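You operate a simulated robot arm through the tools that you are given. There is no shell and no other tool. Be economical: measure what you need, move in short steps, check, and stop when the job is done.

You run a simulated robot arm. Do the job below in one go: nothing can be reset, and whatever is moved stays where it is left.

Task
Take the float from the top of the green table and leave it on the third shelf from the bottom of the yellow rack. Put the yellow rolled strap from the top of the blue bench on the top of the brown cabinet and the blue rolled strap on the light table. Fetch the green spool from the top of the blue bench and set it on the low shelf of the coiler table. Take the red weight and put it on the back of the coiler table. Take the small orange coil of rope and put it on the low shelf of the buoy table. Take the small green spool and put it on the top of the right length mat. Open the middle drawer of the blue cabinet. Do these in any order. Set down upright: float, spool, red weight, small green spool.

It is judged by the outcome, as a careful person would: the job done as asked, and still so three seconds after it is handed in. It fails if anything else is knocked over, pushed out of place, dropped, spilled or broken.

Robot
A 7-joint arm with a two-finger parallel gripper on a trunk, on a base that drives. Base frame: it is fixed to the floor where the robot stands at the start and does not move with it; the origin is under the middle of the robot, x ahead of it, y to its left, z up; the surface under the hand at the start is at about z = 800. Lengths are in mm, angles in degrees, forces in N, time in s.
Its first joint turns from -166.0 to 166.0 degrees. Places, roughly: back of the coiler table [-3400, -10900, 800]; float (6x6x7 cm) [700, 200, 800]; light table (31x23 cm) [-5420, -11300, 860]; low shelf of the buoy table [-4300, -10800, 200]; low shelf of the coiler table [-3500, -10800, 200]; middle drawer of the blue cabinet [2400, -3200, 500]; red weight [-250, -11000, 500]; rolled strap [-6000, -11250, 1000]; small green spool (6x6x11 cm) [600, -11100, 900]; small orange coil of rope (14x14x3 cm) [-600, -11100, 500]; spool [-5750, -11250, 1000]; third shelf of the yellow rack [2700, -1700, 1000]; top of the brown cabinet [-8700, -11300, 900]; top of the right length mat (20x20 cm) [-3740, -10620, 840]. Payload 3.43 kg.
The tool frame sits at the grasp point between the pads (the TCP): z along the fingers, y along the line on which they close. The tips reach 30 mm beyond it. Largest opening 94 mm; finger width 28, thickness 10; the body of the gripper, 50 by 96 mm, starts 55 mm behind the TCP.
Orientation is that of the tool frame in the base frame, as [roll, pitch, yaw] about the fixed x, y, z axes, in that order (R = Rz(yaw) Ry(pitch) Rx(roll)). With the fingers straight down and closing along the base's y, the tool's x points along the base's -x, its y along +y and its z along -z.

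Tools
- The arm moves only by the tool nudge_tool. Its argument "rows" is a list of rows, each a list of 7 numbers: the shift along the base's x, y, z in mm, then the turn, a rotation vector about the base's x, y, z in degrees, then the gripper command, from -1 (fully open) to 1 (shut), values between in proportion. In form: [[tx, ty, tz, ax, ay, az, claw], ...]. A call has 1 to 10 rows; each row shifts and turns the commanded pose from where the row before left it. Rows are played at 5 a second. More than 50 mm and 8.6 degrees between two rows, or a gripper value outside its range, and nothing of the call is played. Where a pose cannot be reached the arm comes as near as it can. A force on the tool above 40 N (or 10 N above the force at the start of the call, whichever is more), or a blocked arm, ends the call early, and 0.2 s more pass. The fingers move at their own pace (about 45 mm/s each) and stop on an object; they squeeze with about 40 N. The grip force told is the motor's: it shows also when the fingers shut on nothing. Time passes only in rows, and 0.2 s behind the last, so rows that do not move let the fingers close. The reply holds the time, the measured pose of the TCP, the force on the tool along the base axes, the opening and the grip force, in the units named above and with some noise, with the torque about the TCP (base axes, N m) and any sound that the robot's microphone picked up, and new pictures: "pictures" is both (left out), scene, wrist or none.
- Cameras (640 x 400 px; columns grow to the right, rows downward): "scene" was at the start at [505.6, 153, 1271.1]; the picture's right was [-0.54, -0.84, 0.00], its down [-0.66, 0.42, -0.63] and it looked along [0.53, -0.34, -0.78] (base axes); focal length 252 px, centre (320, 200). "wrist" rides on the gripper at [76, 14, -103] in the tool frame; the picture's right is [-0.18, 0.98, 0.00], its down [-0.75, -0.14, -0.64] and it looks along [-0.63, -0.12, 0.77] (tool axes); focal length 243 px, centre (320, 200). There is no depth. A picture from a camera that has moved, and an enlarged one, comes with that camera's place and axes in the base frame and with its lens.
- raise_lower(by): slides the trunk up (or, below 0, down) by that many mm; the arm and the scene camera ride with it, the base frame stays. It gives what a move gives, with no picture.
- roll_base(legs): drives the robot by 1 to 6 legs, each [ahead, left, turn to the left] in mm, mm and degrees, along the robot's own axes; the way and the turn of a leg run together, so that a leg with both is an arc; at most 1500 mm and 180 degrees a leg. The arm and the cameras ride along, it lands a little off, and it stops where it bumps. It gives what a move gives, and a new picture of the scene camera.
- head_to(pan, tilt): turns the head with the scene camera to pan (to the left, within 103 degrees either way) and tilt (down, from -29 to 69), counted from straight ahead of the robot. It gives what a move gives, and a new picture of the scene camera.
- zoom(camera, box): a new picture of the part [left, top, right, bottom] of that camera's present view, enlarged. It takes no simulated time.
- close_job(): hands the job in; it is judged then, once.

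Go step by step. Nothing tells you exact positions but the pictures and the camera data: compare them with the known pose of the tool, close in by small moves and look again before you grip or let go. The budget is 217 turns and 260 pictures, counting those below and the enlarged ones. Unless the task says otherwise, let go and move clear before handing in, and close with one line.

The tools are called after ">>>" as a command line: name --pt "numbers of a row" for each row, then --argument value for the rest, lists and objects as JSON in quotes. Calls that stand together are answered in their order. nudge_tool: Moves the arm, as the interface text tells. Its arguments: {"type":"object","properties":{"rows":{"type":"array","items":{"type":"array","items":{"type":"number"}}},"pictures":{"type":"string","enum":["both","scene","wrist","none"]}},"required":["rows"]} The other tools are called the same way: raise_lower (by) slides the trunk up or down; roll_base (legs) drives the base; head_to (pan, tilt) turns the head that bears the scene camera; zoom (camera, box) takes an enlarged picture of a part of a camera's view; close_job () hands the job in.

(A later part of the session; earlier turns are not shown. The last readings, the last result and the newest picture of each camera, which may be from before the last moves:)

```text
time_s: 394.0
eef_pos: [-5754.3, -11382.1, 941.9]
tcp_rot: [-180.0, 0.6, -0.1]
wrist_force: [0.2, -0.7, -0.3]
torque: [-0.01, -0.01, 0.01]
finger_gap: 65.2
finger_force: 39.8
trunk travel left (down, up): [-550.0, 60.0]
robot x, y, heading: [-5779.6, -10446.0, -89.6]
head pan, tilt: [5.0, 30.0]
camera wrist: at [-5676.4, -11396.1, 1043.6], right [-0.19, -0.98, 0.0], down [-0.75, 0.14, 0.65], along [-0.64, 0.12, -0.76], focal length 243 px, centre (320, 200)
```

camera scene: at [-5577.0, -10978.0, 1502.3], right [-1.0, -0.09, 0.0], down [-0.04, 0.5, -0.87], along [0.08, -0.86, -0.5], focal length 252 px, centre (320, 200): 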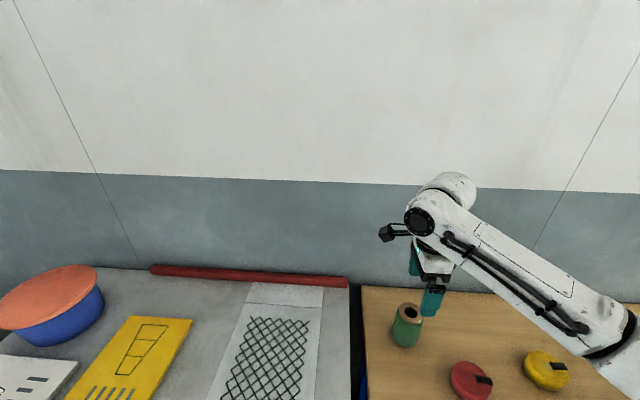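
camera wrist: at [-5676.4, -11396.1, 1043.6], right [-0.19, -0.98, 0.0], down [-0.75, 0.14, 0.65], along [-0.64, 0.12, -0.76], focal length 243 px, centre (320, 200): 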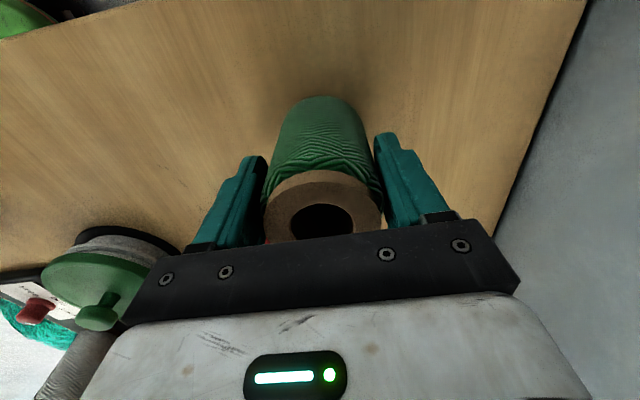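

Gripped (65 mm). I'll lift, draw back, and reverse from the bench.

>>> nudge_tool --pt "0 0 15 0 0 0 1" --pt "0 0 45 0 0 0 1" --pt "0 0 45 0 0 0 1" --pt "0 0 40 0 0 0 1" --pt "0 45 0 0 0 0 1" --pt "0 45 0 0 0 0 1" --pt "0 45 0 0 0 0 1" --pt "0 45 0 0 0 0 1" --pt "0 30 0 0 0 0 1" --pictures "scene"

>>> roll_base --legs '[[-850, 0, 0], [0, 1400, 0], [0, 800, 0]]'

```text
time_s: 396.0
eef_pos: [-5754.4, -11174.4, 1086.4]
tcp_rot: [-180.0, 0.6, -0.2]
wrist_force: [0.3, 0.6, -1.3]
torque: [0.02, 0.0, -0.01]
finger_gap: 65.1
finger_force: 39.9
trunk travel left (down, up): [-550.0, 60.0]
robot x, y, heading: [-5777.1, -10444.9, -89.8]
head pan, tilt: [5.0, 30.0]
camera scene: at [-5577.0, -10978.0, 1502.3], right [-1.0, -0.09, 0.0], down [-0.04, 0.5, -0.87], along [0.08, -0.86, -0.5], focal length 252 px, centre (320, 200)
```

scene: 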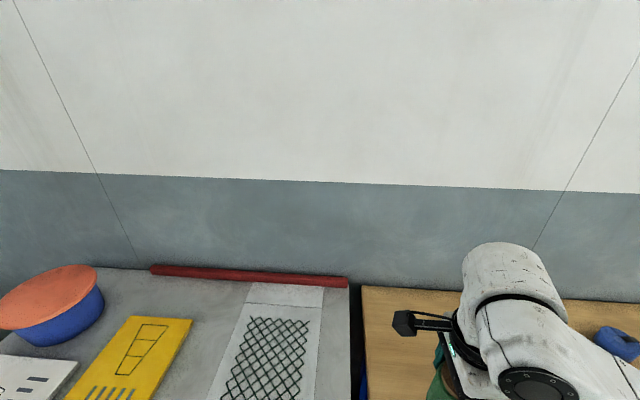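

```text
time_s: 411.1
eef_pos: [-3573.4, -10308.6, 1085.7]
tcp_rot: [180.0, 0.6, -0.9]
wrist_force: [0.1, 0.3, -0.5]
torque: [0.01, 0.01, 0.0]
finger_gap: 64.9
finger_force: 39.7
trunk travel left (down, up): [-550.0, 60.0]
robot x, y, heading: [-3592.0, -9580.6, -90.5]
head pan, tilt: [5.0, 30.0]
camera scene: at [-3394.0, -10114.8, 1502.3], right [-1.0, -0.08, 0.0], down [-0.04, 0.5, -0.87], along [0.07, -0.86, -0.5], focal length 252 px, centre (320, 200)
```

scene: 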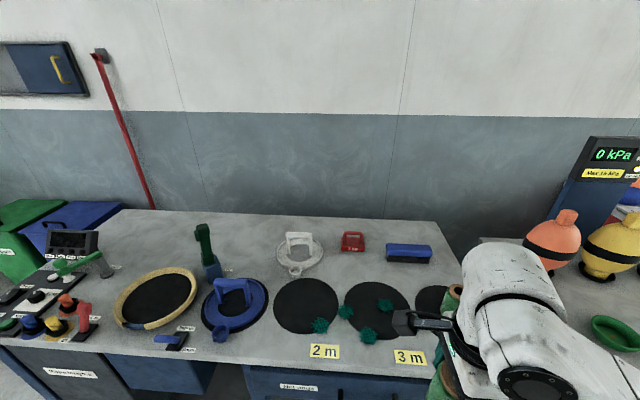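

The spool is safely carried. I'm in front of the coiler table; I'll lower the trunk fully and look at its low shelf.

>>> raise_lower --by -400

>>> raise_lower --by -150

>>> head_to --pan 0 --tilt 45

```text
time_s: 414.9
eef_pos: [-3574.8, -10308.4, 686.7]
tcp_rot: [179.9, 0.7, -0.9]
wrist_force: [-0.9, 0.2, -1.3]
torque: [0.0, -0.01, 0.02]
finger_gap: 64.7
finger_force: 39.8
trunk travel left (down, up): [-150.0, 460.0]
robot x, y, heading: [-3593.4, -9577.3, -90.7]
head pan, tilt: [5.0, 30.0]
```

```text
time_s: 416.7
eef_pos: [-3574.6, -10309.4, 534.2]
tcp_rot: [179.9, 0.6, -0.8]
wrist_force: [-0.2, -0.4, -1.9]
torque: [0.02, -0.01, 0.0]
finger_gap: 64.6
finger_force: 40.3
trunk travel left (down, up): [0.0, 610.0]
robot x, y, heading: [-3589.5, -9579.1, -90.6]
head pan, tilt: [5.0, 30.0]
```

```text
time_s: 417.4
eef_pos: [-3574.2, -10308.0, 537.0]
tcp_rot: [180.0, 0.5, -0.9]
wrist_force: [0.1, 0.4, -2.2]
torque: [0.02, -0.03, 0.02]
finger_gap: 64.3
finger_force: 39.3
trunk travel left (down, up): [0.0, 610.0]
robot x, y, heading: [-3590.8, -9581.8, -90.7]
head pan, tilt: [0.0, 45.0]
camera scene: at [-3401.7, -10105.9, 929.8], right [-1.0, 0.01, 0.0], down [0.01, 0.71, -0.71], along [-0.01, -0.71, -0.71], focal length 252 px, centre (320, 200)
```

scene: 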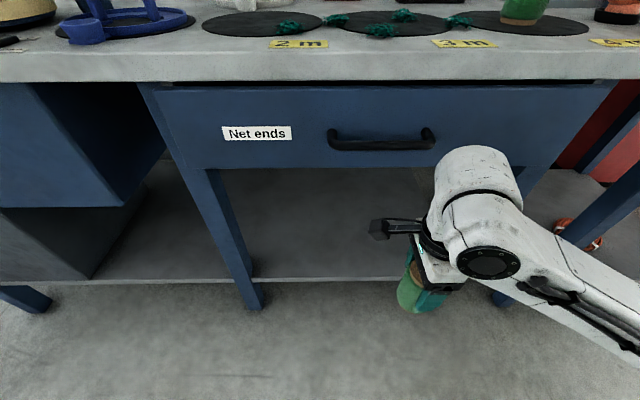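

The low shelf is empty between x≈-3185 and -3970, front y≈-10487. I'll lower the spool in front of it to about z=305.

>>> nudge_tool --pt "0 0 -45 0 0 0 1" --pt "0 0 -45 0 0 0 1" --pt "0 0 -45 0 0 0 1" --pt "0 0 -45 0 0 0 1" --pt "0 0 -40 0 0 0 1" --pt "0 0 0 0 0 0 1" --pictures "none"

>>> roll_base --legs '[[130, 0, 0.7]]'

```text
time_s: 418.8
eef_pos: [-3575.9, -10307.0, 314.3]
tcp_rot: [-179.9, 0.6, -0.9]
wrist_force: [-0.3, 0.4, -1.6]
torque: [0.01, -0.02, 0.02]
finger_gap: 64.6
finger_force: 39.7
trunk travel left (down, up): [0.0, 610.0]
robot x, y, heading: [-3589.4, -9580.5, -90.6]
head pan, tilt: [0.0, 45.0]
```

```text
time_s: 420.1
eef_pos: [-3570.7, -10437.2, 314.4]
tcp_rot: [179.9, 0.6, -0.4]
wrist_force: [0.4, 0.4, -1.8]
torque: [-0.02, -0.03, -0.02]
finger_gap: 64.6
finger_force: 39.9
trunk travel left (down, up): [0.0, 610.0]
robot x, y, heading: [-3589.1, -9711.8, -89.9]
head pan, tilt: [0.0, 45.0]
camera scene: at [-3397.8, -10235.3, 929.7], right [-1.0, 0.0, 0.0], down [0.0, 0.71, -0.71], along [0.0, -0.71, -0.71], focal length 252 px, centre (320, 200)
```

scene: 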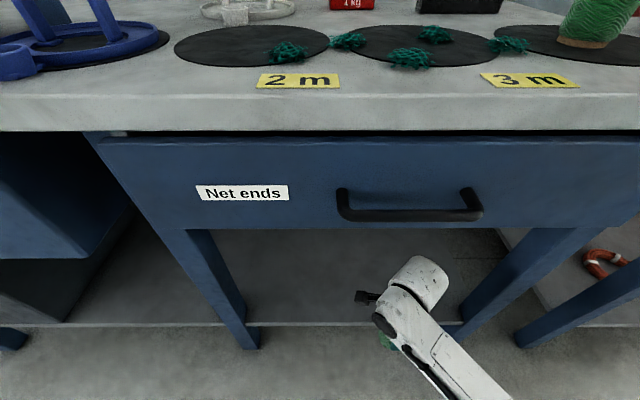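

>>> nudge_tool --pt "0 -35 0 0 0 0 1" --pt "0 -35 0 0 0 0 1" --pt "0 -35 0 0 0 0 1" --pt "0 -30 -10 0 0 0 1" --pt "0 0 0 0 0 0 1"

```text
time_s: 421.3
eef_pos: [-3568.6, -10573.4, 307.1]
tcp_rot: [179.9, 0.6, -0.4]
wrist_force: [-0.2, 0.2, -1.8]
torque: [-0.02, 0.01, 0.02]
finger_gap: 64.6
finger_force: 40.1
trunk travel left (down, up): [0.0, 610.0]
robot x, y, heading: [-3592.8, -9713.4, -90.1]
head pan, tilt: [0.0, 45.0]
camera scene: at [-3397.8, -10235.3, 929.7], right [-1.0, 0.0, 0.0], down [0.0, 0.71, -0.71], along [0.0, -0.71, -0.71], focal length 252 px, centre (320, 200)
camera wrist: at [-3491.7, -10588.6, 409.9], right [-0.19, -0.98, 0.0], down [-0.75, 0.15, 0.65], along [-0.64, 0.12, -0.76], focal length 243 px, centre (320, 200)
```

scene: 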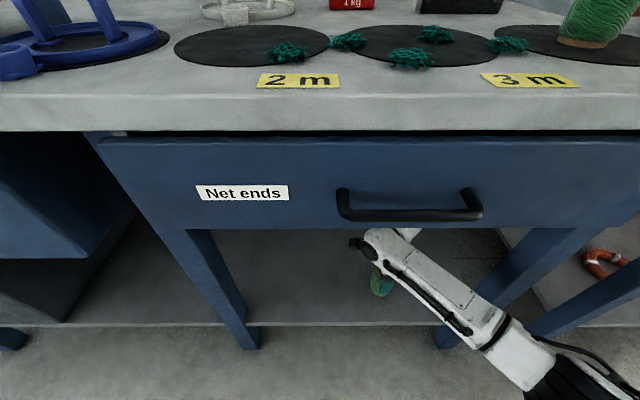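
wrist: 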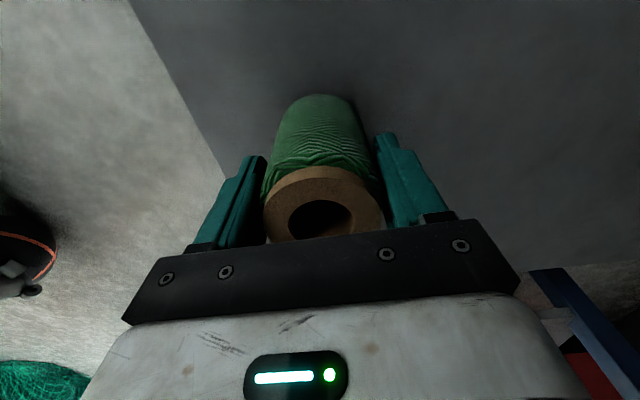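

Well over the shelf. I'll lower to contact in steps.

>>> nudge_tool --pt "0 -10 -15 0 0 0 1" --pt "0 0 -10 0 0 0 1" --pt "0 0 -5 0 0 0 1" --pictures "none"

>>> nudge_tool --pt "0 0 -5 0 0 0 1" --pt "0 0 -4 0 0 0 1" --pictures "none"

>>> nudge_tool --pt "0 0 -4 0 0 0 1" --pt "0 0 -4 0 0 0 1" --pictures "none"

```text
time_s: 421.7
eef_pos: [-3569.7, -10581.9, 306.3]
tcp_rot: [179.7, 0.7, -0.3]
wrist_force: [0.7, 9.5, 20.5]
torque: [0.3, 0.39, -0.16]
finger_gap: 64.7
finger_force: 40.0
trunk travel left (down, up): [0.0, 610.0]
robot x, y, heading: [-3590.2, -9709.5, -90.5]
head pan, tilt: [0.0, 45.0]
stopped in row 1: the force on the tool passed its limit at 47 N (the readings are from after the stop); the commanded pose is now the measured one
```

```text
time_s: 422.0
eef_pos: [-3569.1, -10582.9, 305.3]
tcp_rot: [179.5, 0.7, -0.3]
wrist_force: [0.3, 8.9, 17.1]
torque: [0.29, 0.35, -0.17]
finger_gap: 64.6
finger_force: 40.0
trunk travel left (down, up): [0.0, 610.0]
robot x, y, heading: [-3587.9, -9709.3, -90.2]
head pan, tilt: [0.0, 45.0]
stopped in row 1: the force on the tool passed its limit at 46 N (the readings are from after the stop); the commanded pose is now the measured one
```

```text
time_s: 422.4
eef_pos: [-3570.1, -10582.5, 306.6]
tcp_rot: [179.5, 0.7, -0.2]
wrist_force: [-0.1, 8.1, 16.9]
torque: [0.34, 0.39, -0.14]
finger_gap: 64.6
finger_force: 39.9
trunk travel left (down, up): [0.0, 610.0]
robot x, y, heading: [-3591.1, -9708.7, -90.0]
head pan, tilt: [0.0, 45.0]
stopped in row 1: the force on the tool passed its limit at 45 N (the readings are from after the stop); the commanded pose is now the measured one
```

Contact came at TCP z≈306, which fits a taller spool standing on the z≈202 shelf. I'll look before releasing.

>>> zoom --camera "wrist" --box '[160, 60, 480, 260]'

>>> zoom --camera "scene" --box '[300, 220, 460, 340]'

```text
2.00 times, centred on (320, 160) of wrist
camera zoom: at [-3492.4, -10596.1, 407.7], right [-0.19, -0.98, 0.01], down [-0.74, 0.15, 0.65], along [-0.64, 0.11, -0.76], focal length 485 px, centre (320, 280)
```

zoom: 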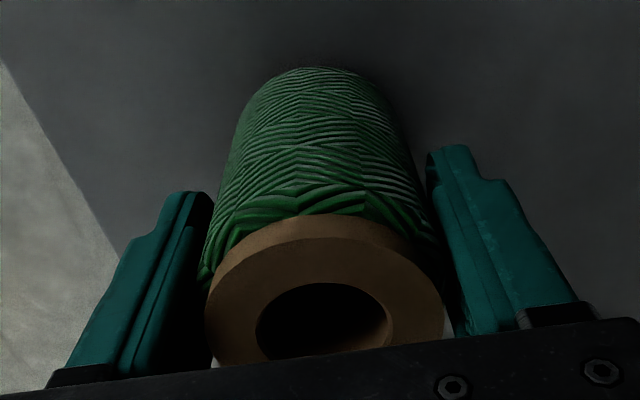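

```text
3.33 times, centred on (380, 280) of scene
camera zoom: at [-3397.6, -10234.2, 929.8], right [-1.0, 0.0, 0.0], down [0.0, 0.71, -0.71], along [0.0, -0.71, -0.71], focal length 839 px, centre (120, -67)
```

zoom: 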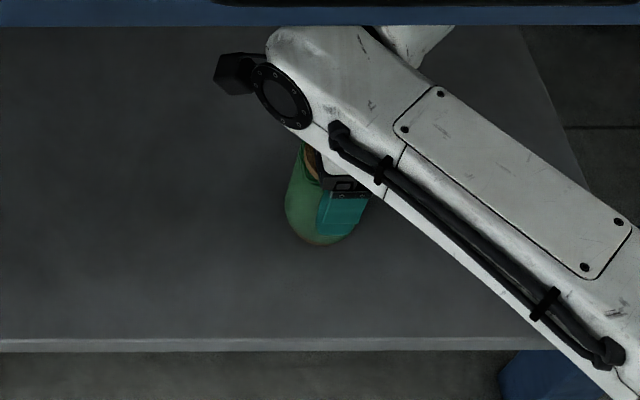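

The spool stands on the shelf (which comes out at z≈240). I'll open and rise a little, then look.

>>> nudge_tool --pt "0 0 1 0 0 0 0.2" --pt "0 0 0 0 0 0 -0.5" --pt "0 0 0 0 0 0 -1" --pt "0 0 0 0 0 0 -1" --pt "0 0 20 0 0 0 -1" --pt "0 0 25 0 0 0 -1" --pt "0 0 25 0 0 0 -1" --pt "0 0 0 0 0 0 -1" --pictures "wrist"

```text
time_s: 424.2
eef_pos: [-3570.5, -10582.3, 373.5]
tcp_rot: [179.5, 0.7, -0.3]
wrist_force: [-1.0, 0.0, 0.1]
torque: [0.0, -0.02, 0.03]
finger_gap: 93.8
finger_force: 0.0
trunk travel left (down, up): [0.0, 610.0]
robot x, y, heading: [-3588.5, -9708.5, -90.1]
head pan, tilt: [0.0, 45.0]
camera wrist: at [-3493.2, -10596.1, 475.4], right [-0.19, -0.98, 0.01], down [-0.75, 0.15, 0.65], along [-0.64, 0.11, -0.76], focal length 243 px, centre (320, 200)
```

wrist: 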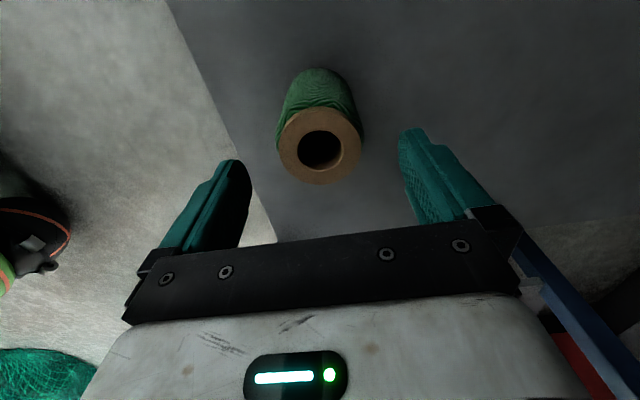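

The spool stands upright on the low shelf. Since the fingers straddle it along y, I'll slide out sideways (+x) first, then draw back.

>>> nudge_tool --pt "0 0 8 0 0 0 -1" --pt "35 0 0 0 0 0 -1" --pt "45 0 0 0 0 0 -1" --pt "40 0 0 0 0 0 -1" --pt "0 40 0 0 0 0 -1" --pt "0 45 0 0 0 0 -1" --pt "0 45 0 0 0 0 -1" --pt "0 45 0 0 0 0 -1" --pt "0 40 0 0 0 0 -1" --pictures "none"

>>> roll_base --legs '[[-170, 0, 0]]'

```text
time_s: 426.2
eef_pos: [-3451.3, -10370.3, 382.3]
tcp_rot: [179.5, 0.7, -0.4]
wrist_force: [0.0, 0.1, 0.3]
torque: [-0.01, 0.01, 0.03]
finger_gap: 94.3
finger_force: 0.0
trunk travel left (down, up): [0.0, 610.0]
robot x, y, heading: [-3591.5, -9710.4, -90.1]
head pan, tilt: [0.0, 45.0]
```

```text
time_s: 427.7
eef_pos: [-3452.3, -10196.6, 381.7]
tcp_rot: [179.5, 0.7, -0.6]
wrist_force: [0.4, 0.4, 0.1]
torque: [0.01, 0.01, -0.05]
finger_gap: 93.7
finger_force: 0.0
trunk travel left (down, up): [0.0, 610.0]
robot x, y, heading: [-3591.5, -9537.7, -90.1]
head pan, tilt: [0.0, 45.0]
camera scene: at [-3399.1, -10061.5, 929.7], right [-1.0, 0.01, 0.0], down [0.0, 0.71, -0.71], along [0.0, -0.71, -0.71], focal length 252 px, centre (320, 200)
```

scene: 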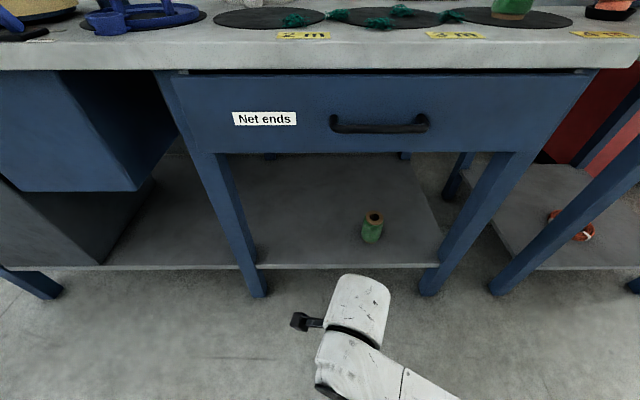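

The spool is set. Next the blue strap: I'll raise the trunk, drive along to the bench, and approach in front of the winder.

>>> raise_lower --by 400

>>> raise_lower --by 150

>>> nudge_tool --pt "0 0 45 0 0 0 -1" --pt "0 0 45 0 0 0 -1" --pt "0 -20 40 0 0 0 -1" --pt "0 -20 40 0 0 0 -1" --pt "0 -20 20 0 0 0 -1" --pictures "none"

>>> roll_base --legs '[[0, -1450, 0], [0, -1120, 0]]'

```text
time_s: 431.5
eef_pos: [-3452.7, -10196.5, 782.9]
tcp_rot: [179.4, 0.7, -0.5]
wrist_force: [-0.2, -0.7, 0.0]
torque: [-0.02, 0.03, -0.03]
finger_gap: 94.0
finger_force: 0.1
trunk travel left (down, up): [-400.0, 210.0]
robot x, y, heading: [-3594.5, -9536.4, -90.2]
head pan, tilt: [0.0, 45.0]
```

```text
time_s: 433.2
eef_pos: [-3454.0, -10196.2, 932.6]
tcp_rot: [179.5, 0.6, -0.4]
wrist_force: [0.5, 0.2, 0.8]
torque: [0.03, 0.0, 0.0]
finger_gap: 94.3
finger_force: 0.0
trunk travel left (down, up): [-550.0, 60.0]
robot x, y, heading: [-3591.1, -9534.0, -90.4]
head pan, tilt: [0.0, 45.0]
```

```text
time_s: 434.4
eef_pos: [-3477.9, -10286.3, 1090.6]
tcp_rot: [179.5, 0.6, -0.5]
wrist_force: [-0.2, -0.8, -0.8]
torque: [-0.02, -0.01, 0.0]
finger_gap: 93.8
finger_force: 0.0
out of reach, approached as far as the arm can: row 2, 3, 4
trunk travel left (down, up): [-550.0, 60.0]
robot x, y, heading: [-3587.4, -9534.6, -90.4]
head pan, tilt: [0.0, 45.0]
```

```text
time_s: 447.0
eef_pos: [-6037.1, -10311.1, 1090.5]
tcp_rot: [179.6, 0.8, 1.1]
wrist_force: [0.2, -0.6, -0.1]
torque: [-0.02, -0.01, -0.04]
finger_gap: 93.7
finger_force: 0.2
trunk travel left (down, up): [-550.0, 60.0]
robot x, y, heading: [-6171.4, -9564.6, -88.7]
head pan, tilt: [0.0, 45.0]
camera scene: at [-5963.4, -10083.7, 1479.7], right [-1.0, -0.02, 0.0], down [-0.02, 0.71, -0.71], along [0.02, -0.71, -0.71], focal length 252 px, centre (320, 200)
```

scene: 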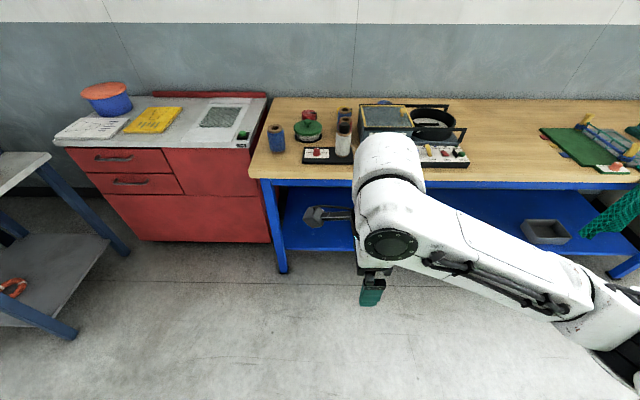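

>>> roll_base --legs '[[850, 0, -1.3]]'

>>> head_to --pan -10 --tilt 55

>>> zoom --camera "wrist" --box '[0, 0, 640, 400]'

```text
time_s: 451.5
eef_pos: [-6055.9, -11160.0, 1091.2]
tcp_rot: [179.5, 0.7, -0.7]
wrist_force: [-0.5, 0.3, 0.2]
torque: [-0.02, 0.01, -0.02]
finger_gap: 94.2
finger_force: 0.0
trunk travel left (down, up): [-550.0, 60.0]
robot x, y, heading: [-6166.6, -10409.7, -90.6]
head pan, tilt: [0.0, 45.0]
camera scene: at [-5975.0, -10934.9, 1479.7], right [-1.0, 0.01, 0.0], down [0.01, 0.71, -0.71], along [-0.01, -0.71, -0.71], focal length 252 px, centre (320, 200)
```

scene: 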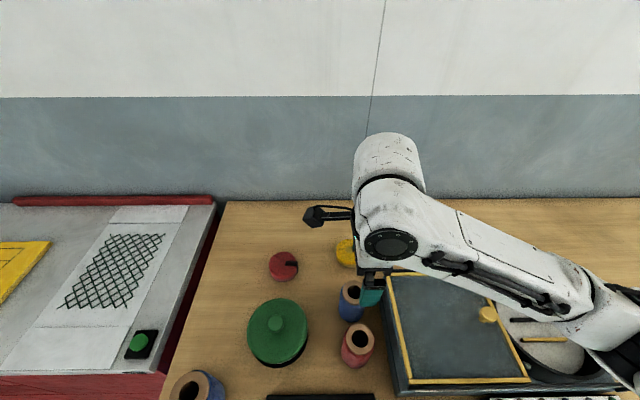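

```text
time_s: 452.2
eef_pos: [-6054.4, -11159.4, 1091.4]
tcp_rot: [179.5, 0.6, -0.7]
wrist_force: [-0.4, 0.2, 0.8]
torque: [-0.02, 0.01, -0.02]
finger_gap: 93.9
finger_force: 0.0
trunk travel left (down, up): [-550.0, 60.0]
robot x, y, heading: [-6162.2, -10409.2, -90.8]
head pan, tilt: [-10.0, 55.0]
camera scene: at [-5987.4, -10924.6, 1466.3], right [-0.98, 0.18, 0.0], down [0.15, 0.81, -0.57], along [-0.1, -0.56, -0.82], focal length 252 px, centre (320, 200)
```

scene: 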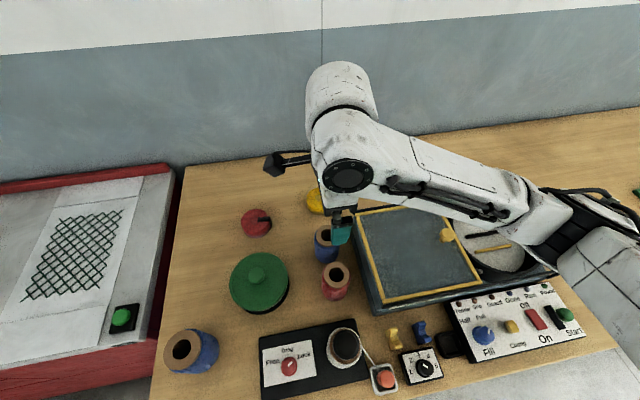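

```text
1.00 times, centred on (320, 200) of wrist (not enlarged: the box is as wide or as high as the picture)
camera zoom: at [-5977.9, -11173.6, 1192.7], right [-0.2, -0.98, 0.01], down [-0.74, 0.16, 0.65], along [-0.64, 0.12, -0.76], focal length 243 px, centre (320, 200)
```

zoom: 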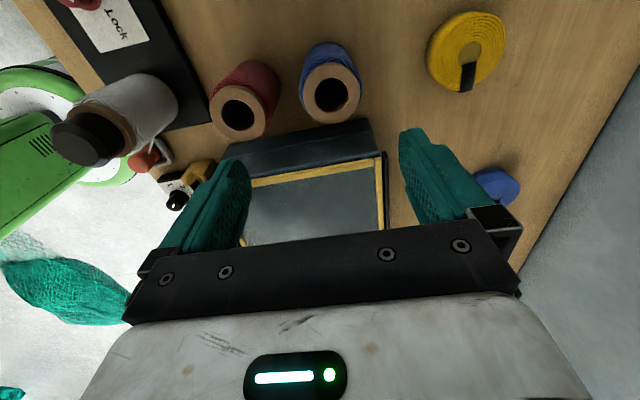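

I see yellow at about [-6055, -11312] and blue at about [-6245, -11393], flat rolls ~80 mm across. To keep the elbow above the winder I'll raise the trunk, edge in, and reach nearly straight out to the blue roll.

>>> raise_lower --by 60

>>> roll_base --legs '[[50, -60, 0.7]]'

>>> nudge_tool --pt "-28 -35 0 0 0 0 -1" --pt "-28 -35 0 0 0 0 -1" --pt "-28 -35 0 0 0 0 -1" --pt "-20 -35 0 0 0 0 -1" --pt "-20 -35 0 0 0 0 -1" --pt "0 0 0 0 0 0 -1"

```text
time_s: 453.2
eef_pos: [-6055.4, -11159.0, 1149.8]
tcp_rot: [179.5, 0.8, -0.7]
wrist_force: [0.7, -1.0, 0.7]
torque: [0.01, 0.02, -0.03]
finger_gap: 94.0
finger_force: 0.0
trunk travel left (down, up): [-610.0, 0.0]
robot x, y, heading: [-6160.6, -10404.1, -90.7]
head pan, tilt: [-10.0, 55.0]
```

```text
time_s: 454.3
eef_pos: [-6107.2, -11207.2, 1150.4]
tcp_rot: [179.5, 0.7, -0.1]
wrist_force: [0.5, 0.1, -0.3]
torque: [-0.01, -0.02, -0.07]
finger_gap: 93.7
finger_force: 0.1
trunk travel left (down, up): [-610.0, 0.0]
robot x, y, heading: [-6228.1, -10457.5, -90.0]
head pan, tilt: [-10.0, 55.0]
camera scene: at [-6042.7, -10972.5, 1526.3], right [-0.98, 0.17, 0.0], down [0.14, 0.81, -0.57], along [-0.1, -0.56, -0.82], focal length 252 px, centre (320, 200)
```

scene: 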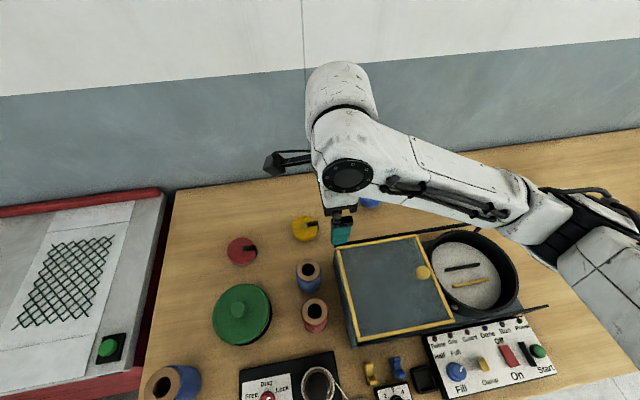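

```text
time_s: 455.7
eef_pos: [-6231.4, -11384.7, 1151.3]
tcp_rot: [179.4, 0.8, 0.0]
wrist_force: [0.2, -0.4, -0.1]
torque: [-0.01, -0.02, 0.0]
finger_gap: 93.7
finger_force: 0.1
trunk travel left (down, up): [-610.0, 0.0]
robot x, y, heading: [-6223.3, -10458.3, -90.0]
head pan, tilt: [-10.0, 55.0]
camera scene: at [-6042.8, -10972.6, 1526.2], right [-0.98, 0.17, 0.0], down [0.14, 0.81, -0.57], along [-0.1, -0.56, -0.82], focal length 252 px, centre (320, 200)
camera wrist: at [-6154.1, -11397.5, 1253.4], right [-0.19, -0.98, 0.01], down [-0.75, 0.15, 0.65], along [-0.64, 0.11, -0.76], focal length 243 px, centre (320, 200)
```

scene: 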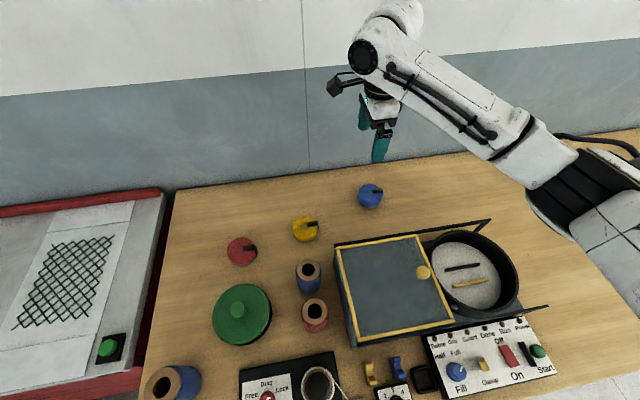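
wrist: 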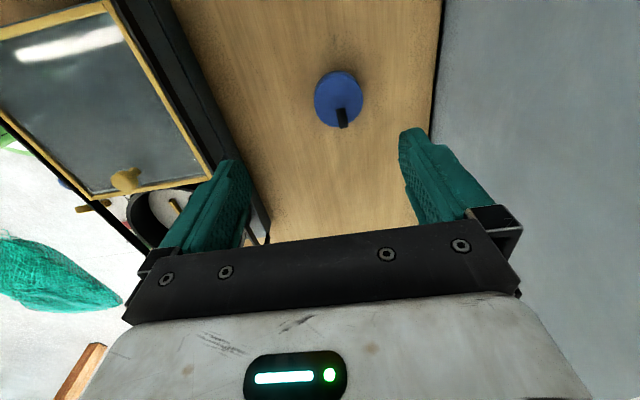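

Blue is at about [-6270, -11398]. I'll move over it and come down to just above the bench.

>>> nudge_tool --pt "-20 -7 -20 0 0 0 -1" --pt "-19 -6 -40 0 0 0 -1" --pt "0 0 -45 0 0 0 -1" --pt "0 0 -45 0 0 0 -1" --pt "0 0 -40 0 0 0 -1" --pt "0 0 0 0 0 0 -1"

```text
time_s: 457.1
eef_pos: [-6272.2, -11397.5, 959.0]
tcp_rot: [179.5, 0.7, -0.1]
wrist_force: [-0.2, 0.7, 0.8]
torque: [0.01, 0.01, 0.01]
finger_gap: 94.1
finger_force: 0.0
trunk travel left (down, up): [-610.0, 0.0]
robot x, y, heading: [-6222.1, -10456.5, -90.1]
head pan, tilt: [-10.0, 55.0]
camera scene: at [-6042.7, -10972.6, 1526.3], right [-0.98, 0.17, 0.0], down [0.14, 0.81, -0.57], along [-0.1, -0.56, -0.82], focal length 252 px, centre (320, 200)
camera wrist: at [-6194.4, -11410.9, 1061.9], right [-0.19, -0.98, 0.01], down [-0.75, 0.15, 0.65], along [-0.64, 0.11, -0.76], focal length 243 px, centre (320, 200)
```

scene: 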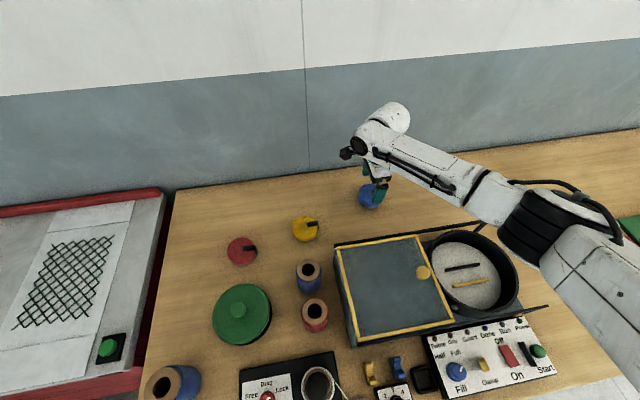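
wrist: 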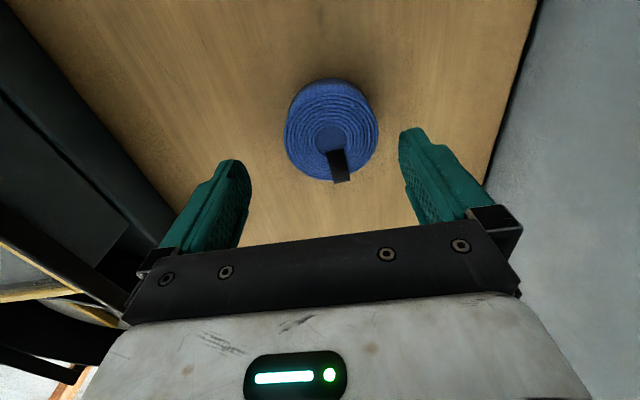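

>>> nudge_tool --pt "4 -8 -25 0 0 0 -1" --pt "0 0 -20 0 0 0 -1" --pt "0 0 0 0 0 0 -1" --pt "0 0 0 0 0 0 0.3" --pt "0 0 0 0 0 0 1" --pt "0 0 0 0 0 0 1" --pt "0 0 0 0 0 0 1" --pictures "none"

>>> nudge_tool --pt "0 0 10 0 0 0 1" --pt "0 0 40 0 0 0 1" --pt "0 0 45 0 0 0 1" --pt "0 0 45 0 0 0 1" --pt "0 0 45 0 0 0 1" --pt "0 0 30 0 0 0 1" --pictures "wrist"

```text
time_s: 458.7
eef_pos: [-6266.3, -11404.8, 913.6]
tcp_rot: [179.5, 0.7, -0.1]
wrist_force: [0.0, 0.5, 1.0]
torque: [-0.01, -0.05, -0.01]
finger_gap: 74.0
finger_force: 40.0
trunk travel left (down, up): [-610.0, 0.0]
robot x, y, heading: [-6223.1, -10459.1, -90.0]
head pan, tilt: [-10.0, 55.0]
```

```text
time_s: 460.1
eef_pos: [-6267.8, -11405.9, 1130.5]
tcp_rot: [179.6, 0.7, -0.1]
wrist_force: [0.8, -0.4, -2.2]
torque: [-0.03, -0.03, 0.02]
finger_gap: 73.5
finger_force: 39.7
trunk travel left (down, up): [-610.0, 0.0]
robot x, y, heading: [-6225.5, -10456.2, -89.9]
head pan, tilt: [-10.0, 55.0]
camera wrist: at [-6190.9, -11418.5, 1232.1], right [-0.19, -0.98, 0.01], down [-0.74, 0.15, 0.65], along [-0.64, 0.11, -0.76], focal length 243 px, centre (320, 200)
```

wrist: 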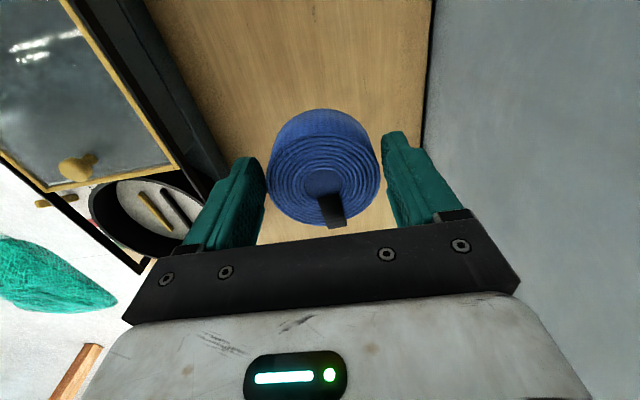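

The blue strap is held. I'll pull in 100 mm, then slide left to the light table at about [-5420, -11295].

>>> nudge_tool --pt "0 40 0 0 0 0 1" --pt "0 40 0 0 0 0 1" --pt "0 25 0 0 0 0 1" --pt "0 0 0 0 0 0 1" --pictures "none"

>>> roll_base --legs '[[0, 820, 0]]'

>>> zoom --camera "wrist" --box '[0, 0, 640, 400]'

```text
time_s: 461.1
eef_pos: [-6268.0, -11300.5, 1130.0]
tcp_rot: [179.4, 0.6, -0.1]
wrist_force: [0.1, 0.7, -1.1]
torque: [-0.01, -0.04, 0.01]
finger_gap: 73.5
finger_force: 40.1
trunk travel left (down, up): [-610.0, 0.0]
robot x, y, heading: [-6220.1, -10461.4, -89.6]
head pan, tilt: [-10.0, 55.0]
```

```text
time_s: 465.5
eef_pos: [-5428.3, -11293.5, 1129.2]
tcp_rot: [179.5, 0.7, 1.0]
wrist_force: [-0.1, 0.4, -0.8]
torque: [-0.01, 0.01, -0.04]
finger_gap: 73.8
finger_force: 39.8
trunk travel left (down, up): [-610.0, 0.0]
robot x, y, heading: [-5400.8, -10448.8, -88.8]
head pan, tilt: [-10.0, 55.0]
camera scene: at [-5209.4, -10960.6, 1526.3], right [-0.99, 0.15, 0.0], down [0.13, 0.81, -0.57], along [-0.09, -0.57, -0.82], focal length 252 px, centre (320, 200)
```

scene: 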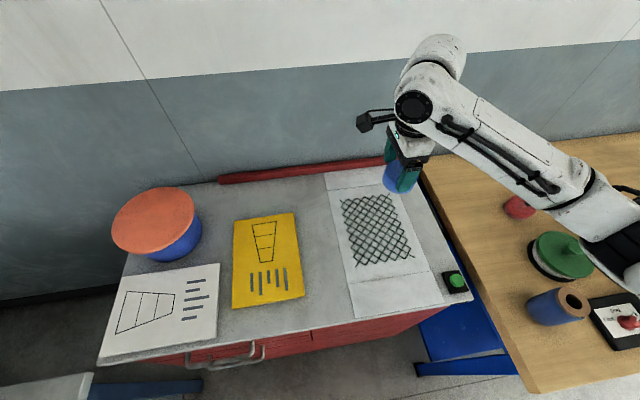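

```text
1.00 times, centred on (320, 200) of wrist (not enlarged: the box is as wide or as high as the picture)
camera zoom: at [-5351.1, -11305.2, 1231.5], right [-0.17, -0.99, 0.01], down [-0.75, 0.13, 0.65], along [-0.64, 0.1, -0.76], focal length 243 px, centre (320, 200)
```

zoom: 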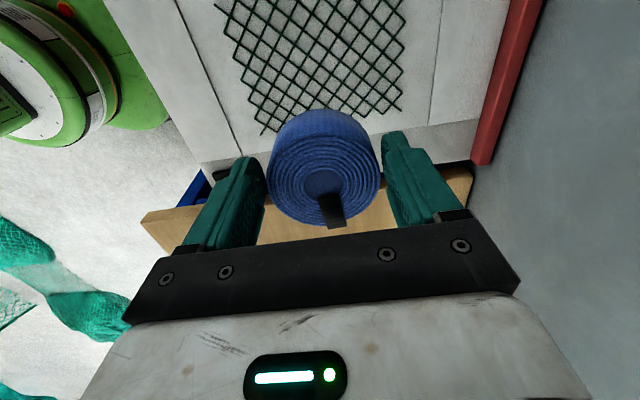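

The hand is right above the light table. I'll lower the strap.

>>> nudge_tool --pt "8 -4 -40 0 0 0 1" --pt "0 0 -45 0 0 0 1" --pt "0 0 -45 0 0 0 1" --pt "0 0 -45 0 0 0 1" --pt "0 0 -15 0 0 0 1" --pt "0 0 0 0 0 0 1"

```text
time_s: 466.9
eef_pos: [-5420.6, -11295.7, 937.3]
tcp_rot: [179.6, 0.8, 1.1]
wrist_force: [-0.6, 0.3, -2.7]
torque: [-0.01, -0.01, 0.0]
finger_gap: 73.6
finger_force: 40.1
trunk travel left (down, up): [-610.0, 0.0]
robot x, y, heading: [-5401.5, -10454.0, -88.9]
head pan, tilt: [-10.0, 55.0]
camera scene: at [-5209.3, -10960.6, 1526.3], right [-0.99, 0.15, 0.0], down [0.13, 0.81, -0.57], along [-0.09, -0.57, -0.82], focal length 252 px, centre (320, 200)
camera wrist: at [-5343.3, -11307.9, 1040.6], right [-0.17, -0.99, 0.01], down [-0.75, 0.13, 0.65], along [-0.64, 0.1, -0.76], focal length 243 px, centre (320, 200)
```

scene: 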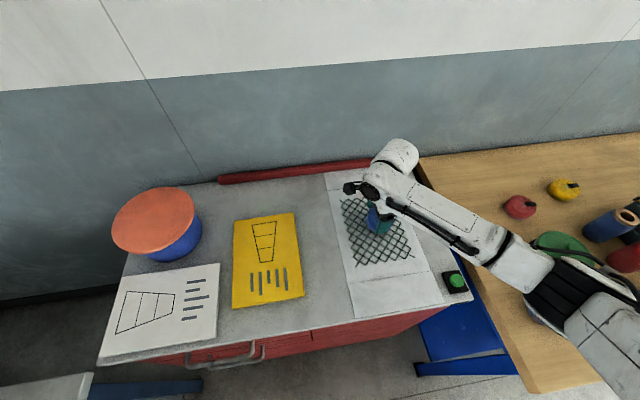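
wrist: 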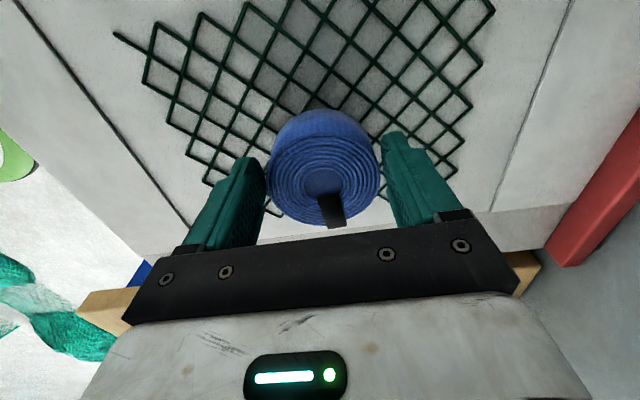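

The elbow passes near the blue spool on the bench, so I'll set the strap slightly further left and back on the panel, keeping the elbow high, then lower in small steps.

>>> nudge_tool --pt "15 -15 0 0 0 0 1" --pt "15 -15 0 0 0 0 1" --pt "0 0 -8 0 0 0 1" --pt "0 0 -8 0 0 0 1" --pt "0 0 -4 0 0 0 1" --pictures "scene"

>>> nudge_tool --pt "0 0 -5 0 0 0 1" --pt "0 0 -4 0 0 0 1" --pictures "none"

```text
time_s: 468.1
eef_pos: [-5390.3, -11329.0, 919.0]
tcp_rot: [179.5, 0.5, 1.0]
wrist_force: [-0.5, 0.1, -1.7]
torque: [0.04, 0.01, -0.01]
finger_gap: 73.9
finger_force: 39.8
trunk travel left (down, up): [-610.0, 0.0]
robot x, y, heading: [-5403.9, -10448.6, -88.7]
head pan, tilt: [-10.0, 55.0]
camera scene: at [-5209.3, -10960.6, 1526.3], right [-0.99, 0.15, 0.0], down [0.13, 0.81, -0.57], along [-0.09, -0.57, -0.82], focal length 252 px, centre (320, 200)
```

scene: 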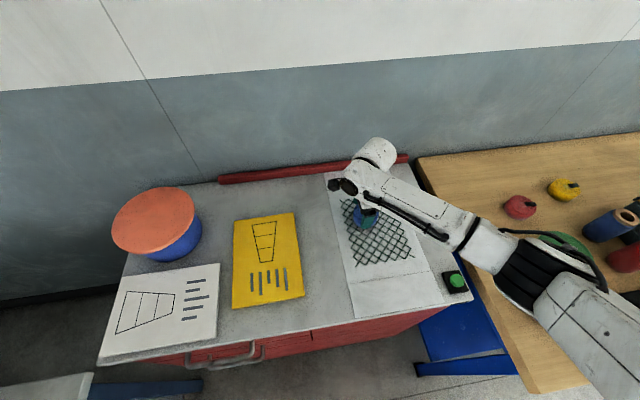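

```text
time_s: 468.6
eef_pos: [-5389.9, -11329.4, 918.4]
tcp_rot: [179.2, 0.9, 1.0]
wrist_force: [-0.2, 5.9, 18.9]
torque: [0.88, 0.05, 0.03]
finger_gap: 74.1
finger_force: 40.1
trunk travel left (down, up): [-610.0, 0.0]
robot x, y, heading: [-5400.7, -10453.7, -88.7]
head pan, tilt: [-10.0, 55.0]
stopped in row 2: the force on the tool passed its limit at 46 N (the readings are from after the stop); the commanded pose is now the measured one
```

Contact. I'll release and rise.

>>> nudge_tool --pt "0 0 0 0 0 0 0.1" --pt "0 0 0 0 0 0 -0.5" --pt "0 0 0 0 0 0 -1" --pt "0 0 0 0 0 0 -1" --pt "0 0 25 0 0 0 -1" --pt "0 0 45 0 0 0 -1" --pt "0 0 45 0 0 0 -1" --pt "0 0 45 0 0 0 -1" --pt "0 0 45 0 0 0 -1" --pictures "scene"

```text
time_s: 470.6
eef_pos: [-5392.8, -11325.4, 1122.8]
tcp_rot: [179.3, 0.9, 1.1]
wrist_force: [0.3, -0.1, 0.5]
torque: [0.01, 0.0, 0.02]
finger_gap: 93.8
finger_force: 0.0
trunk travel left (down, up): [-610.0, 0.0]
robot x, y, heading: [-5400.6, -10449.8, -88.5]
head pan, tilt: [-10.0, 55.0]
camera scene: at [-5209.2, -10960.3, 1526.2], right [-0.99, 0.15, 0.0], down [0.13, 0.81, -0.57], along [-0.09, -0.57, -0.82], focal length 252 px, centre (320, 200)
```

scene: 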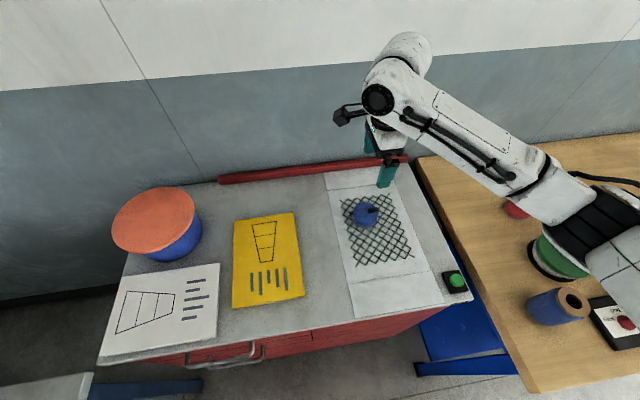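

The blue strap lies on the light table. Now for the yellow strap: slide right and reach out over it.

>>> roll_base --legs '[[-70, 0, -1.5], [0, -650, 0]]'

>>> zoom --camera "wrist" --box '[0, 0, 640, 400]'

```text
time_s: 474.9
eef_pos: [-6086.6, -11244.0, 1121.6]
tcp_rot: [179.2, 0.9, -1.4]
wrist_force: [0.8, 0.0, 0.2]
torque: [0.01, 0.01, 0.0]
finger_gap: 94.2
finger_force: 0.1
trunk travel left (down, up): [-610.0, 0.0]
robot x, y, heading: [-6056.7, -10370.2, -91.3]
head pan, tilt: [-10.0, 55.0]
camera scene: at [-5886.0, -10887.8, 1526.3], right [-0.98, 0.2, 0.0], down [0.16, 0.8, -0.57], along [-0.11, -0.56, -0.82], focal length 252 px, centre (320, 200)
```

scene: 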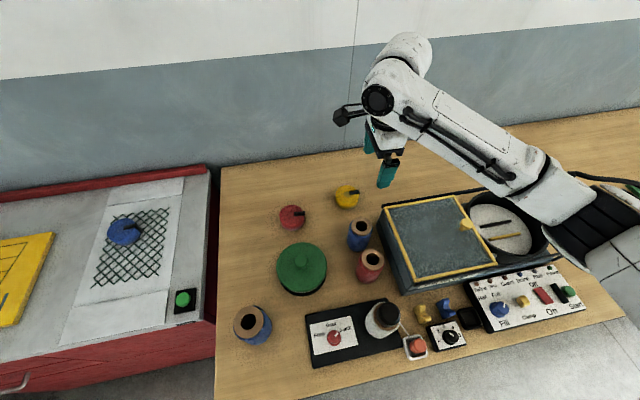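

```text
1.00 times, centred on (320, 200) of wrist (not enlarged: the box is as wide or as high as the picture)
camera zoom: at [-6009.5, -11259.3, 1223.8], right [-0.21, -0.98, 0.01], down [-0.74, 0.17, 0.65], along [-0.64, 0.12, -0.76], focal length 243 px, centre (320, 200)
```

zoom: 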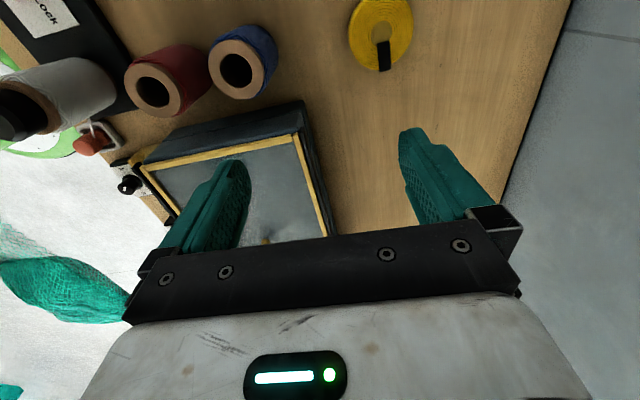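

Yellow is at about [-6057, -11317]. I'll move over it and come most of the way down.

>>> nudge_tool --pt "15 -36 0 0 0 0 -1" --pt "15 -37 0 0 0 0 -1" --pt "0 0 -45 0 0 0 -1" --pt "0 0 -45 0 0 0 -1" --pt "0 0 -45 0 0 0 -1" --pt "0 0 -25 0 0 0 -1" --pt "0 0 0 0 0 0 -1"

```text
time_s: 476.5
eef_pos: [-6057.5, -11316.8, 961.3]
tcp_rot: [179.3, 0.7, -1.5]
wrist_force: [0.1, -0.1, -0.3]
torque: [0.0, 0.0, -0.03]
finger_gap: 93.9
finger_force: 0.1
trunk travel left (down, up): [-610.0, 0.0]
robot x, y, heading: [-6056.5, -10369.3, -91.2]
head pan, tilt: [-10.0, 55.0]
camera scene: at [-5886.0, -10887.9, 1526.3], right [-0.98, 0.2, 0.0], down [0.16, 0.8, -0.57], along [-0.11, -0.56, -0.82], focal length 252 px, centre (320, 200)
camera wrist: at [-5979.8, -11331.1, 1064.8], right [-0.21, -0.98, 0.01], down [-0.74, 0.17, 0.65], along [-0.64, 0.12, -0.76], focal length 243 px, centre (320, 200)
```

scene: 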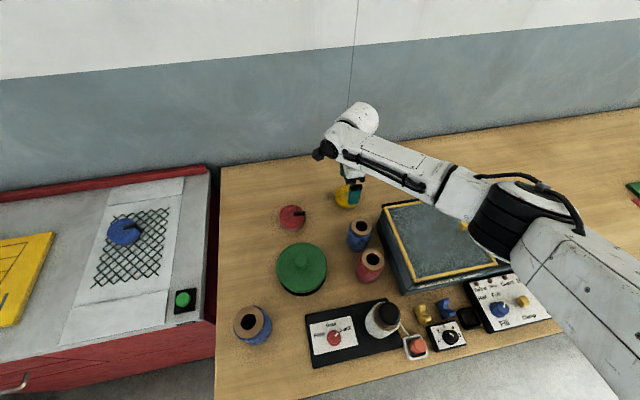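
wrist: 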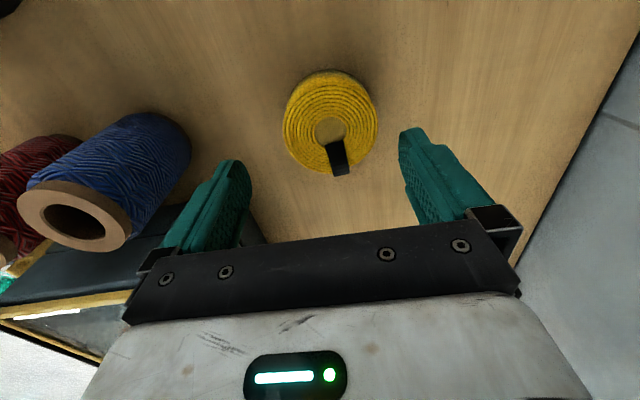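

>>> nudge_tool --pt "12 -9 -25 0 0 0 -1" --pt "0 0 -22 0 0 0 -1" --pt "0 0 0 0 0 0 -1" --pt "0 0 0 0 0 0 0.3" --pt "0 0 0 0 0 0 1" --pt "0 0 0 0 0 0 1" --pt "0 0 0 0 0 0 1" --pictures "none"

>>> nudge_tool --pt "0 0 10 0 0 0 1" --pt "0 0 40 0 0 0 1" --pt "0 0 45 0 0 0 1" --pt "0 0 45 0 0 0 1" --pt "0 0 45 0 0 0 1" --pt "0 0 25 0 0 0 1" --pictures "wrist"

```text
time_s: 478.1
eef_pos: [-6044.3, -11326.4, 913.7]
tcp_rot: [179.3, 0.8, -1.3]
wrist_force: [0.3, -0.1, -0.2]
torque: [0.05, 0.03, 0.0]
finger_gap: 73.8
finger_force: 40.7
trunk travel left (down, up): [-610.0, 0.0]
robot x, y, heading: [-6058.8, -10367.8, -91.3]
head pan, tilt: [-10.0, 55.0]
```

```text
time_s: 479.5
eef_pos: [-6044.8, -11325.1, 1126.4]
tcp_rot: [179.4, 0.7, -1.5]
wrist_force: [-0.1, 0.0, -2.9]
torque: [-0.01, -0.03, 0.0]
finger_gap: 74.0
finger_force: 39.9
trunk travel left (down, up): [-610.0, 0.0]
robot x, y, heading: [-6053.7, -10368.1, -91.4]
head pan, tilt: [-10.0, 55.0]
camera wrist: at [-5966.6, -11339.7, 1228.5], right [-0.21, -0.98, 0.01], down [-0.74, 0.17, 0.65], along [-0.64, 0.12, -0.76], focal length 243 px, centre (320, 200)
```

wrist: 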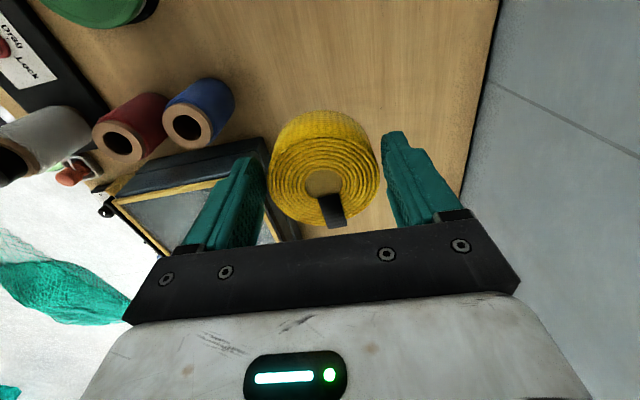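

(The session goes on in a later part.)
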